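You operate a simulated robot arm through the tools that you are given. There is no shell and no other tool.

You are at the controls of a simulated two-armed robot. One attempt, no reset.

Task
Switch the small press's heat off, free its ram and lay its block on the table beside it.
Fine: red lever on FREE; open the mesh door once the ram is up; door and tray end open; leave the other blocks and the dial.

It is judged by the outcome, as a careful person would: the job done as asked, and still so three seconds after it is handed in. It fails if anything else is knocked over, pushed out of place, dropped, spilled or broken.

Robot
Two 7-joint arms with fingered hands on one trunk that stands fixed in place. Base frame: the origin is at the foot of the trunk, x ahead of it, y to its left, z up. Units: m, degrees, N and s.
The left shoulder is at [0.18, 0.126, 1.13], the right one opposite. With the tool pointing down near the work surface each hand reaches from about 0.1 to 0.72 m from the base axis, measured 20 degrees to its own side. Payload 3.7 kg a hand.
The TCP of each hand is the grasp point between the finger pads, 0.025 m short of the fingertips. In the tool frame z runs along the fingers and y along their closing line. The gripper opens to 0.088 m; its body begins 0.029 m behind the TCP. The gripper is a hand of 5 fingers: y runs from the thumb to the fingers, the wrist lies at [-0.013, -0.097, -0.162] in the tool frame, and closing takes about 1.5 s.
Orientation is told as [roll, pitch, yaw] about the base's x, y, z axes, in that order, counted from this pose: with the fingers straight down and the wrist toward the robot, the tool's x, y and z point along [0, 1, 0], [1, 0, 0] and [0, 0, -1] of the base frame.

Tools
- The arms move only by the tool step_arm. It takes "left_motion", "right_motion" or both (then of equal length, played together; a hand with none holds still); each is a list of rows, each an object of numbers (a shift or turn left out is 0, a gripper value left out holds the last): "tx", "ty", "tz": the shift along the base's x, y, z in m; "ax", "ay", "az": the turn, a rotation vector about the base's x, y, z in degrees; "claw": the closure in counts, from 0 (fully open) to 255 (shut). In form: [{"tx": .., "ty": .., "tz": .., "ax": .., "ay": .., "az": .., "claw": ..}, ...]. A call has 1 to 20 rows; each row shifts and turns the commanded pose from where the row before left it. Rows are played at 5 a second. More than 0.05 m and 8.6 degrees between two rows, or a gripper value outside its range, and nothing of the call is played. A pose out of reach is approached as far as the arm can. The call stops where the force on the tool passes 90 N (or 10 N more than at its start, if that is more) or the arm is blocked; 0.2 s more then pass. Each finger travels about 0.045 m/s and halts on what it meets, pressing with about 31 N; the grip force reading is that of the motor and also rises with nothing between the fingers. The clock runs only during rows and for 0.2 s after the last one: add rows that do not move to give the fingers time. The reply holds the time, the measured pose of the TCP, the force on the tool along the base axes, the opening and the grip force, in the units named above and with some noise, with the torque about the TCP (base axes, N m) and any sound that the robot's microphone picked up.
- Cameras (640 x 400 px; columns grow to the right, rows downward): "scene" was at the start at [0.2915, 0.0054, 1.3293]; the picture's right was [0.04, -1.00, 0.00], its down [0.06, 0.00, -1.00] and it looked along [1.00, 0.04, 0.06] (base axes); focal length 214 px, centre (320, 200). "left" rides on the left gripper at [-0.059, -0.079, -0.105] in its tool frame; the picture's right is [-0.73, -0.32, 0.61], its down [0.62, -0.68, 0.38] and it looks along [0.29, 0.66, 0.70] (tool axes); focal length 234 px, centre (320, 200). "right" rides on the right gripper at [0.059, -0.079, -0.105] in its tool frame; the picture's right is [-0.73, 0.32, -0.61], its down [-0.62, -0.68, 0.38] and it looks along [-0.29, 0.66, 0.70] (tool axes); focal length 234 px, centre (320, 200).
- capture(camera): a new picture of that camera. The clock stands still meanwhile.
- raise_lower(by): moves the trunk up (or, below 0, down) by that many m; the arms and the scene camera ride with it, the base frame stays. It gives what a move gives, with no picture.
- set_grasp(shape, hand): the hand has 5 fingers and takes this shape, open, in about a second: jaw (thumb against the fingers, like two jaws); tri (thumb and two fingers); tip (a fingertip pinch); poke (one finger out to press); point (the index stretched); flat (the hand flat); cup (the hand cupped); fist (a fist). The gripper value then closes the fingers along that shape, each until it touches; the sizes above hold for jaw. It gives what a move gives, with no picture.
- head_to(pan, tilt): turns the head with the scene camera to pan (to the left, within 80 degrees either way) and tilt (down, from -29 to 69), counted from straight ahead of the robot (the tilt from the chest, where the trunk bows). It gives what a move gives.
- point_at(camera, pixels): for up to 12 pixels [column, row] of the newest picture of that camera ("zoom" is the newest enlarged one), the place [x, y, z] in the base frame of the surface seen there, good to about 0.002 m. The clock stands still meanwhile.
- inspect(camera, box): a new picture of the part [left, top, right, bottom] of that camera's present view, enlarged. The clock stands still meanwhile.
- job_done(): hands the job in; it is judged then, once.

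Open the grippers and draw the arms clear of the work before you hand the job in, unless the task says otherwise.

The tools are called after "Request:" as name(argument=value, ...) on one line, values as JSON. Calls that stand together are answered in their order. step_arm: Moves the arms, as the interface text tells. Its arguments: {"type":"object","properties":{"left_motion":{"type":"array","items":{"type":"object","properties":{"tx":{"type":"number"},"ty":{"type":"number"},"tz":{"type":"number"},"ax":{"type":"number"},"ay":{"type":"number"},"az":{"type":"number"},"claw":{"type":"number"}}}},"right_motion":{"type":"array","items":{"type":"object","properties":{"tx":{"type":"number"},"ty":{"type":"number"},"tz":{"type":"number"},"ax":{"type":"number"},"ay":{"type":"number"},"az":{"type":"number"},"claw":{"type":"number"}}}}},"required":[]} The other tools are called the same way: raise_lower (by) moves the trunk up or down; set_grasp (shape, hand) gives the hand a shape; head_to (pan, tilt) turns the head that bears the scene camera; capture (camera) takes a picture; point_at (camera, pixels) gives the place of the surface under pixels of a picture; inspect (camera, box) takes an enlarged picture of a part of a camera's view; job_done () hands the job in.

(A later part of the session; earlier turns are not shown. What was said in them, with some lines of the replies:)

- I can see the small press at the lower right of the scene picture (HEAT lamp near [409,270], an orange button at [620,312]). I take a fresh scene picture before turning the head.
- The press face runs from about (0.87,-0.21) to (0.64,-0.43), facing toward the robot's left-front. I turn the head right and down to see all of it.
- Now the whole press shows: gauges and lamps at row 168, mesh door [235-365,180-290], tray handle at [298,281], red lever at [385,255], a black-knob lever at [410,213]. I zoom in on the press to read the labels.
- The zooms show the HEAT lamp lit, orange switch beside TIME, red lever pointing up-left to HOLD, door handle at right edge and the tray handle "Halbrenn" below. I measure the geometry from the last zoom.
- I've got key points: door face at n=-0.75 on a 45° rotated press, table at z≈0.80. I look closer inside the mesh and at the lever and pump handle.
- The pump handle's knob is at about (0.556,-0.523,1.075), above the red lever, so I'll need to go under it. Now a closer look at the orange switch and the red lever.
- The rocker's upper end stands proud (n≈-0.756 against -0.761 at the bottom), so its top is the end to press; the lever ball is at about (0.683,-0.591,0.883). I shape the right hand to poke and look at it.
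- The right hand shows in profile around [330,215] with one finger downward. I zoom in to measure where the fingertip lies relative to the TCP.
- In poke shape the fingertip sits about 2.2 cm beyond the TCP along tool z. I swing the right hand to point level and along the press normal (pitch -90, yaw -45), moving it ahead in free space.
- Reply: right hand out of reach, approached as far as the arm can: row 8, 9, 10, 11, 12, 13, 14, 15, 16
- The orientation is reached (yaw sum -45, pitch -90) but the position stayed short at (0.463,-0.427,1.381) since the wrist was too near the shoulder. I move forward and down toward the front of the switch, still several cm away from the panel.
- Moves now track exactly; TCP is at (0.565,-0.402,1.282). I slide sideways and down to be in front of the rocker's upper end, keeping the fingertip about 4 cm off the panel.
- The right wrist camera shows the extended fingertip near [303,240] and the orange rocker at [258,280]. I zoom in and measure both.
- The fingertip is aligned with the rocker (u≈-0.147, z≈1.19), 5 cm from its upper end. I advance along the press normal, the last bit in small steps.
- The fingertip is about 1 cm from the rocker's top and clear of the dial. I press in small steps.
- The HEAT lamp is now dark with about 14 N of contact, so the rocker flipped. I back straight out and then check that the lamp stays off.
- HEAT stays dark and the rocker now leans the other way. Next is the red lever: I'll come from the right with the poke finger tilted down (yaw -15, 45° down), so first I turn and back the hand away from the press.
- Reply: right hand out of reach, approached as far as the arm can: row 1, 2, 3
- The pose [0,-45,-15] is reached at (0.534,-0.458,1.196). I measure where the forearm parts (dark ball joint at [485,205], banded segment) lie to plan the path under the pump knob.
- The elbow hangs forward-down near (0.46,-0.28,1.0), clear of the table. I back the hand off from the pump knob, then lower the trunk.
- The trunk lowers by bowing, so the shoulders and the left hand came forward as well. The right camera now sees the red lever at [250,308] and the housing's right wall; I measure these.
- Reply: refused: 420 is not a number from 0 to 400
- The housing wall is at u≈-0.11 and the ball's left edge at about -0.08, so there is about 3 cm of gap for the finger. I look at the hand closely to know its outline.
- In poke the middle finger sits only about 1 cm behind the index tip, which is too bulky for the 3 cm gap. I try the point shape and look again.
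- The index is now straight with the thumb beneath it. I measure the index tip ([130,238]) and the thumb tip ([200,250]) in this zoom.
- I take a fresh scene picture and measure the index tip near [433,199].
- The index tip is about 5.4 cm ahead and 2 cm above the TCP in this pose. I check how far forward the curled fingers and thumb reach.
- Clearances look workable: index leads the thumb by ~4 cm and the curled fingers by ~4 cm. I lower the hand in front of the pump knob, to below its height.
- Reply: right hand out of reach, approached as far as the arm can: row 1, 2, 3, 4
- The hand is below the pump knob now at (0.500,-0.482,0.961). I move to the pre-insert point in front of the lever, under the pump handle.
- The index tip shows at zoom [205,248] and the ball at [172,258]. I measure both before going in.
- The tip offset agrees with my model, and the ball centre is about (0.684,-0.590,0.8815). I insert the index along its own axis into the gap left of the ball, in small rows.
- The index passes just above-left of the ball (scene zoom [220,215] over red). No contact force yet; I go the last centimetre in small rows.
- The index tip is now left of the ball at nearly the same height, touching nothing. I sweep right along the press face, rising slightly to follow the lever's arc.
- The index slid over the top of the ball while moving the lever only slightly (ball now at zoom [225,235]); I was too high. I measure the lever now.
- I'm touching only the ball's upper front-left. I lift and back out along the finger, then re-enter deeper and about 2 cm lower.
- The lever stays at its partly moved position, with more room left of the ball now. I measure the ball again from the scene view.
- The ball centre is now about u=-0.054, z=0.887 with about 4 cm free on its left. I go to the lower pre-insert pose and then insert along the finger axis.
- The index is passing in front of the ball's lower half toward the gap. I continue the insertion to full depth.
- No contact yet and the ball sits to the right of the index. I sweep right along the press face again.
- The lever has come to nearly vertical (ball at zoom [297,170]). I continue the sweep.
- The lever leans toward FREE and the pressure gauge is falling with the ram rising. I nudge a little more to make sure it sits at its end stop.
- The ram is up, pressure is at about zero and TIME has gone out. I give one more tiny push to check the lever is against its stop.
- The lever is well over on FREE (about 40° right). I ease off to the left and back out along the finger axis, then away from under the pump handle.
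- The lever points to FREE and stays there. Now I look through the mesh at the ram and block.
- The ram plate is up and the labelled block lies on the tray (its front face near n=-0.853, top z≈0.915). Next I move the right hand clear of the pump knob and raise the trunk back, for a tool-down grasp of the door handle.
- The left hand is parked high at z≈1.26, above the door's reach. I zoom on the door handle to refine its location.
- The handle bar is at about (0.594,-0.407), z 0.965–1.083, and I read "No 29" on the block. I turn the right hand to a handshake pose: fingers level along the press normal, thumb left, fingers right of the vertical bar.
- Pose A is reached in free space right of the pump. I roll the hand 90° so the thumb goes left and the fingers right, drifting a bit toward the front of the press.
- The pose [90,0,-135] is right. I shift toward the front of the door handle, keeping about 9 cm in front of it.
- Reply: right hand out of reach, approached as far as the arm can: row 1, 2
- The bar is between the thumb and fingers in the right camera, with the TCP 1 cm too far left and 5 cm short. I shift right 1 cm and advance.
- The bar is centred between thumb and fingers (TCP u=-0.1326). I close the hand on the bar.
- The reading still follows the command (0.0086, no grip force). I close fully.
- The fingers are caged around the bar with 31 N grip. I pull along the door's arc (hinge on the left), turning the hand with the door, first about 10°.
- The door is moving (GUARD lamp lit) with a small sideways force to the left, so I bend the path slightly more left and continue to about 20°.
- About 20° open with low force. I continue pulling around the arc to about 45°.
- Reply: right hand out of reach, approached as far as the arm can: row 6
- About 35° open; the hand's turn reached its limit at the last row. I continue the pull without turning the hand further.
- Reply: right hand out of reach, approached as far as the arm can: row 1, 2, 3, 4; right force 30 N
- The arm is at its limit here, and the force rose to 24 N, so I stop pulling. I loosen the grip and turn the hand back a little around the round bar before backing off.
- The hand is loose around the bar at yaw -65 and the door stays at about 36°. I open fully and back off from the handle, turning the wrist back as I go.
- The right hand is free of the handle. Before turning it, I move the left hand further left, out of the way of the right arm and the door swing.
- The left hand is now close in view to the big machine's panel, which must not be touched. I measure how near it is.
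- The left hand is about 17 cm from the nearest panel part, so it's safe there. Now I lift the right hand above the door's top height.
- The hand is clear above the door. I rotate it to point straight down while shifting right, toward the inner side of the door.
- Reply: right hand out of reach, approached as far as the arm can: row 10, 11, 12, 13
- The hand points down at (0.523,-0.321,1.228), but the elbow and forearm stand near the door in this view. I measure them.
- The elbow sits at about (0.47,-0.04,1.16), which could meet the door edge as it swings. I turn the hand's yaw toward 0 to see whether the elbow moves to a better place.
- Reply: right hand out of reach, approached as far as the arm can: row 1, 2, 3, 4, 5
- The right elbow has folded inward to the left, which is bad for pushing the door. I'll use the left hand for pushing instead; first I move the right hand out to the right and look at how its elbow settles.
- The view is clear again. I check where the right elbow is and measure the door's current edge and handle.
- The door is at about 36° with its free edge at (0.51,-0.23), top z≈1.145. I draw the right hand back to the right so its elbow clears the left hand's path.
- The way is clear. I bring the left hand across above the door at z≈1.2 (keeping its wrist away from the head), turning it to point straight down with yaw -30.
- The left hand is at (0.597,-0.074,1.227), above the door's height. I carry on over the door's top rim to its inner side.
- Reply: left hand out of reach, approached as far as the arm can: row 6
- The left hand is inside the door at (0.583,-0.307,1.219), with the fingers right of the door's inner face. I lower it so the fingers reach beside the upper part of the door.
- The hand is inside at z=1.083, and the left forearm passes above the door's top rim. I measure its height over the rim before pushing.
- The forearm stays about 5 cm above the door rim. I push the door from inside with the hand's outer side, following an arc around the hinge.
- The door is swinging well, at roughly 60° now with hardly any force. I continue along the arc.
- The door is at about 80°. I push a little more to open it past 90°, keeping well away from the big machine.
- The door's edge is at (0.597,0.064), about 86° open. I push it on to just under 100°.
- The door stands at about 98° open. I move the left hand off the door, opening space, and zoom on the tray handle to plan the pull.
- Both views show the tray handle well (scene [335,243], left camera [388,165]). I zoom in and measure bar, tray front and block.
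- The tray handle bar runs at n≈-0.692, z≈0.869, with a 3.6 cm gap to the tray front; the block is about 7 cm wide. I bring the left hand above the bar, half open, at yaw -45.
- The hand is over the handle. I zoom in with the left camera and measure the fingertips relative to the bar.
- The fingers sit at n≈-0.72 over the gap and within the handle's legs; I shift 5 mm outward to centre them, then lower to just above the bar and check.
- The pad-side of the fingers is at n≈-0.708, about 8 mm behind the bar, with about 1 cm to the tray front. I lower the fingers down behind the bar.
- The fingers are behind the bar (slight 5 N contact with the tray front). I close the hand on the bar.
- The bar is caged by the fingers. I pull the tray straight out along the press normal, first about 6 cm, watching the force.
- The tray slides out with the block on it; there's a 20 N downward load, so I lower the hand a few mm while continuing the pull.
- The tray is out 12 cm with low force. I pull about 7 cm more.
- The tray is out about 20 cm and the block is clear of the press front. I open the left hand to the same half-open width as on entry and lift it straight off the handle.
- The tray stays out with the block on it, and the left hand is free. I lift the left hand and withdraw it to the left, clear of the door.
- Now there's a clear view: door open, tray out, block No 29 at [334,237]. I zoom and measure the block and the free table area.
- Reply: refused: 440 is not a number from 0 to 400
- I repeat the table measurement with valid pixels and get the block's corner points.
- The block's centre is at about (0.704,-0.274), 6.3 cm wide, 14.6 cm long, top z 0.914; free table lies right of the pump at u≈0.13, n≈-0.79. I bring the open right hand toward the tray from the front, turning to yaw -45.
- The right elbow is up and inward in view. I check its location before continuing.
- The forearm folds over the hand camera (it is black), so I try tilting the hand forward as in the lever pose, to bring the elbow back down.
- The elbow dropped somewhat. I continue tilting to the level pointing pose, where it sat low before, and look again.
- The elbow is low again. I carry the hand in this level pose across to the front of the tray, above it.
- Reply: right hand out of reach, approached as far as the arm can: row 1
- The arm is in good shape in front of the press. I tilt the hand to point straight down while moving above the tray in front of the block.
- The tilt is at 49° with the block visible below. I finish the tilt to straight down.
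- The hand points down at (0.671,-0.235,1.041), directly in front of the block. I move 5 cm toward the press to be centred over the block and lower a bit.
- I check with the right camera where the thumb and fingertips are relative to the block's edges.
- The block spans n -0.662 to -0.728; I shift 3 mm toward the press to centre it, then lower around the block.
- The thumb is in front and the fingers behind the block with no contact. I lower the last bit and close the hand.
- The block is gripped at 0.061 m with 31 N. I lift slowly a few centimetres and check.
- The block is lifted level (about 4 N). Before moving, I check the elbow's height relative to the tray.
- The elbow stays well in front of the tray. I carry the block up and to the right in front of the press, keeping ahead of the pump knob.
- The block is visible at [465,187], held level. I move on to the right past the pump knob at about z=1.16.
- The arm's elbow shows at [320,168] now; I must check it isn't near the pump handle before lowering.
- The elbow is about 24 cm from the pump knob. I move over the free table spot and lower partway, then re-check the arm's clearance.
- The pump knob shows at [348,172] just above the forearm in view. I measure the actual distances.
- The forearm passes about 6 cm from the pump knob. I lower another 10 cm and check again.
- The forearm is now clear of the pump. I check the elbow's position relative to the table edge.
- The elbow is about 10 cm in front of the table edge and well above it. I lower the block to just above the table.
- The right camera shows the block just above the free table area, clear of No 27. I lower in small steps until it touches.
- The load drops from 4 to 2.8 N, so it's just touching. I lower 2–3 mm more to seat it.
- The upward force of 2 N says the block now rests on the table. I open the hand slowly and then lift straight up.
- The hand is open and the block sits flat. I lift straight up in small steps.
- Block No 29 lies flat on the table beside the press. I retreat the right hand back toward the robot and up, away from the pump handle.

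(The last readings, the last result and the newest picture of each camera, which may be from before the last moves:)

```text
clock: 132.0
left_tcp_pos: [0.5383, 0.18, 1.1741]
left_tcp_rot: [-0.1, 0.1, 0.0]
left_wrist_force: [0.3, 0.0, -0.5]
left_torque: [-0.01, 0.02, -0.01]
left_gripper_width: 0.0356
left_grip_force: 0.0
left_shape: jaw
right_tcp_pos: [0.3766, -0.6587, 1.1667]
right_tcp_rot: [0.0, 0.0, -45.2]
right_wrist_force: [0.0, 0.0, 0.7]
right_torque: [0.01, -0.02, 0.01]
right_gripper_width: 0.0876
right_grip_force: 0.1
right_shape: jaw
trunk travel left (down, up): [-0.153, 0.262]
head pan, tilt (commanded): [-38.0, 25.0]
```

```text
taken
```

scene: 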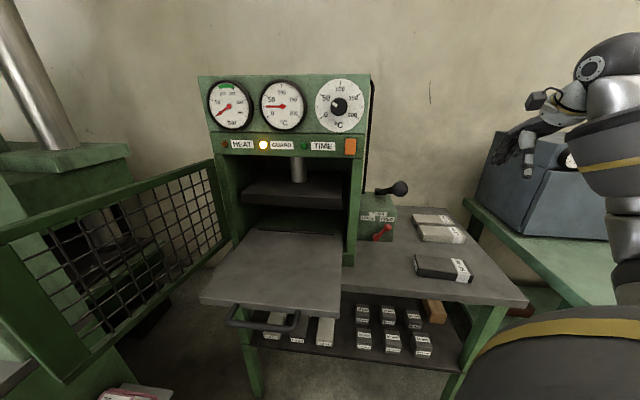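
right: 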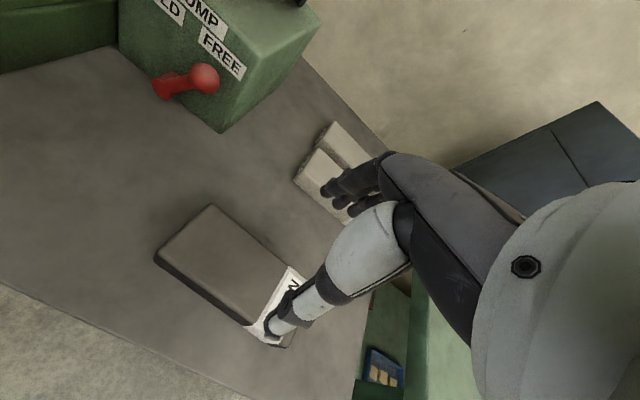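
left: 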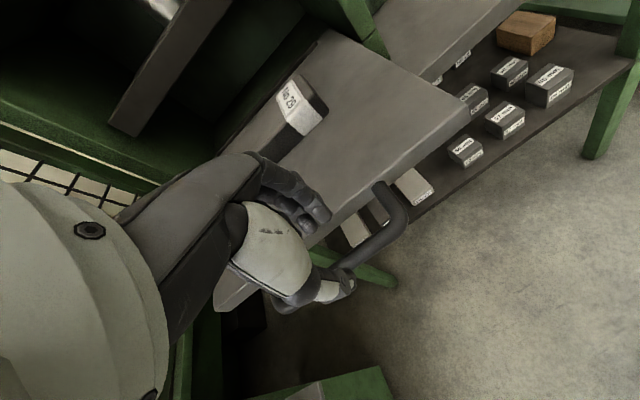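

Everything is in view: HEAT dark, lever on FREE, door and tray open, block at [442,267] on the table. I open the left hand, draw it back and up, and inspect details.

Request:
step_arm(left_motion=[{"tx": -0.01, "tz": 0.02, "claw": 0}, {"tx": -0.015, "tz": 0.02, "ty": 0.01}, {"tx": -0.015, "tz": 0.02, "ty": 0.01}, {"tx": -0.01, "tz": 0.02, "ty": 0.01}, {}, {}, {}])

Request:
inspect(camera="scene", box=[190, 70, 390, 200])

Request:
inspect(camera="scene", box=[350, 180, 530, 300])

Request:
inspect(camera="scene", box=[190, 220, 470, 390])

```text
clock: 133.6
left_tcp_pos: [0.4874, 0.2109, 1.2542]
left_tcp_rot: [-0.1, 0.1, -0.1]
left_wrist_force: [0.6, 0.6, 0.5]
left_torque: [0.0, -0.01, -0.01]
left_gripper_width: 0.0874
left_grip_force: 0.1
left_shape: jaw
right_tcp_pos: [0.3771, -0.6598, 1.1665]
right_tcp_rot: [0.1, 0.0, -45.0]
right_wrist_force: [0.6, -1.2, 0.1]
right_torque: [0.03, -0.02, -0.03]
right_gripper_width: 0.0878
right_grip_force: 0.1
right_shape: jaw
trunk travel left (down, up): [-0.153, 0.262]
head pan, tilt (commanded): [-38.0, 25.0]
```

```text
3.08 times, centred on (290, 135) of scene
```

zoom: 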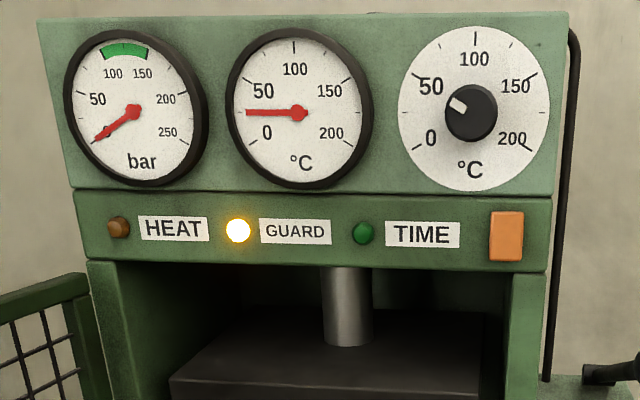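

```text
3.33 times, centred on (440, 240) of scene
```

zoom: 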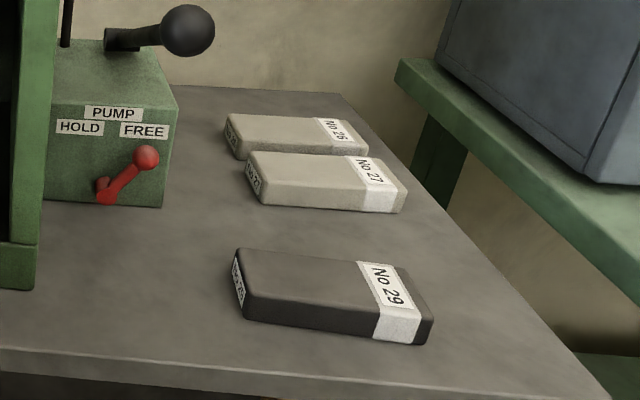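

```text
2.29 times, centred on (330, 305) of scene
```

zoom: 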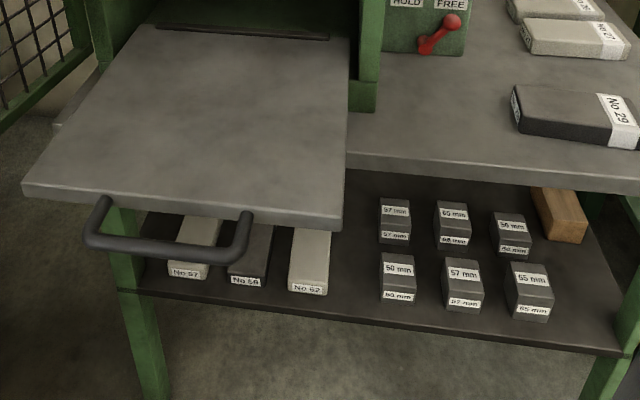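

HEAT is off, pressure is zero, the ram is up, the lever is on FREE, and No 29 lies beside the press with the other blocks and the dial unchanged. I draw the right hand a bit further back before handing in.

Request:
step_arm(right_motion=[{"tx": -0.02, "tz": 0.02}, {"tx": -0.02, "tz": 0.025}, {"tx": -0.02, "tz": 0.025}, {"tz": 0.02}, {}, {}])

Request:
capture(camera="scene")

```text
clock: 135.0
left_tcp_pos: [0.4882, 0.212, 1.2537]
left_tcp_rot: [-0.1, 0.1, -0.1]
left_wrist_force: [0.4, -0.5, 0.3]
left_torque: [-0.01, -0.01, 0.03]
left_gripper_width: 0.0874
left_grip_force: 0.0
left_shape: jaw
right_tcp_pos: [0.3166, -0.6616, 1.2553]
right_tcp_rot: [-0.1, -0.2, -45.0]
right_wrist_force: [-0.2, 0.3, -0.6]
right_torque: [-0.03, -0.02, 0.0]
right_gripper_width: 0.0877
right_grip_force: 0.1
right_shape: jaw
trunk travel left (down, up): [-0.153, 0.262]
head pan, tilt (commanded): [-38.0, 25.0]
```

```text
taken
```

scene: 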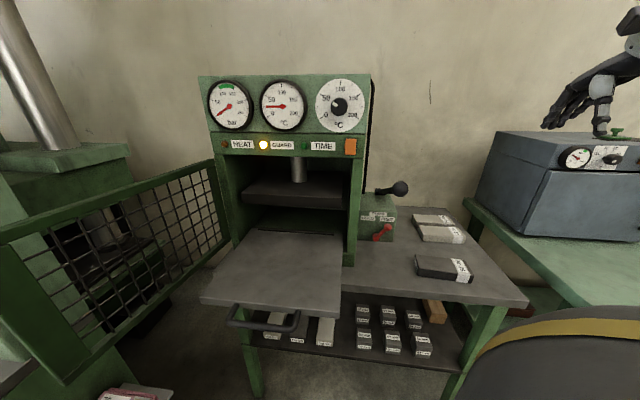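

Both hands are open and clear, and the scene is steady: door and tray open, block on the table at [443,267]. I hand the job in.

Request:
job_done()

```text
The job is handed in.
```

The job is finished and handed in. The press's heat is off, its ram is up and free, and its block (No 29) lies flat on the table to the right of the pump.

- **Heat:** I pressed the orange switch and the HEAT lamp went dark and stayed dark.
- **Lever:** the red lever points to FREE. The pressure gauge dropped to about zero and the ram rose before I opened the door. On the first try my finger slipped over the lever's knob, so I repositioned and moved it on the second.
- **Door and tray:** both are left open, the door at roughly 98° and the tray pulled out about 20 cm.
- **Everything else:** in the final pictures the other blocks, the dial and the pump handle all look as they were. I saw nothing knocked over or moved.

Both hands are open and drawn clear of the work.
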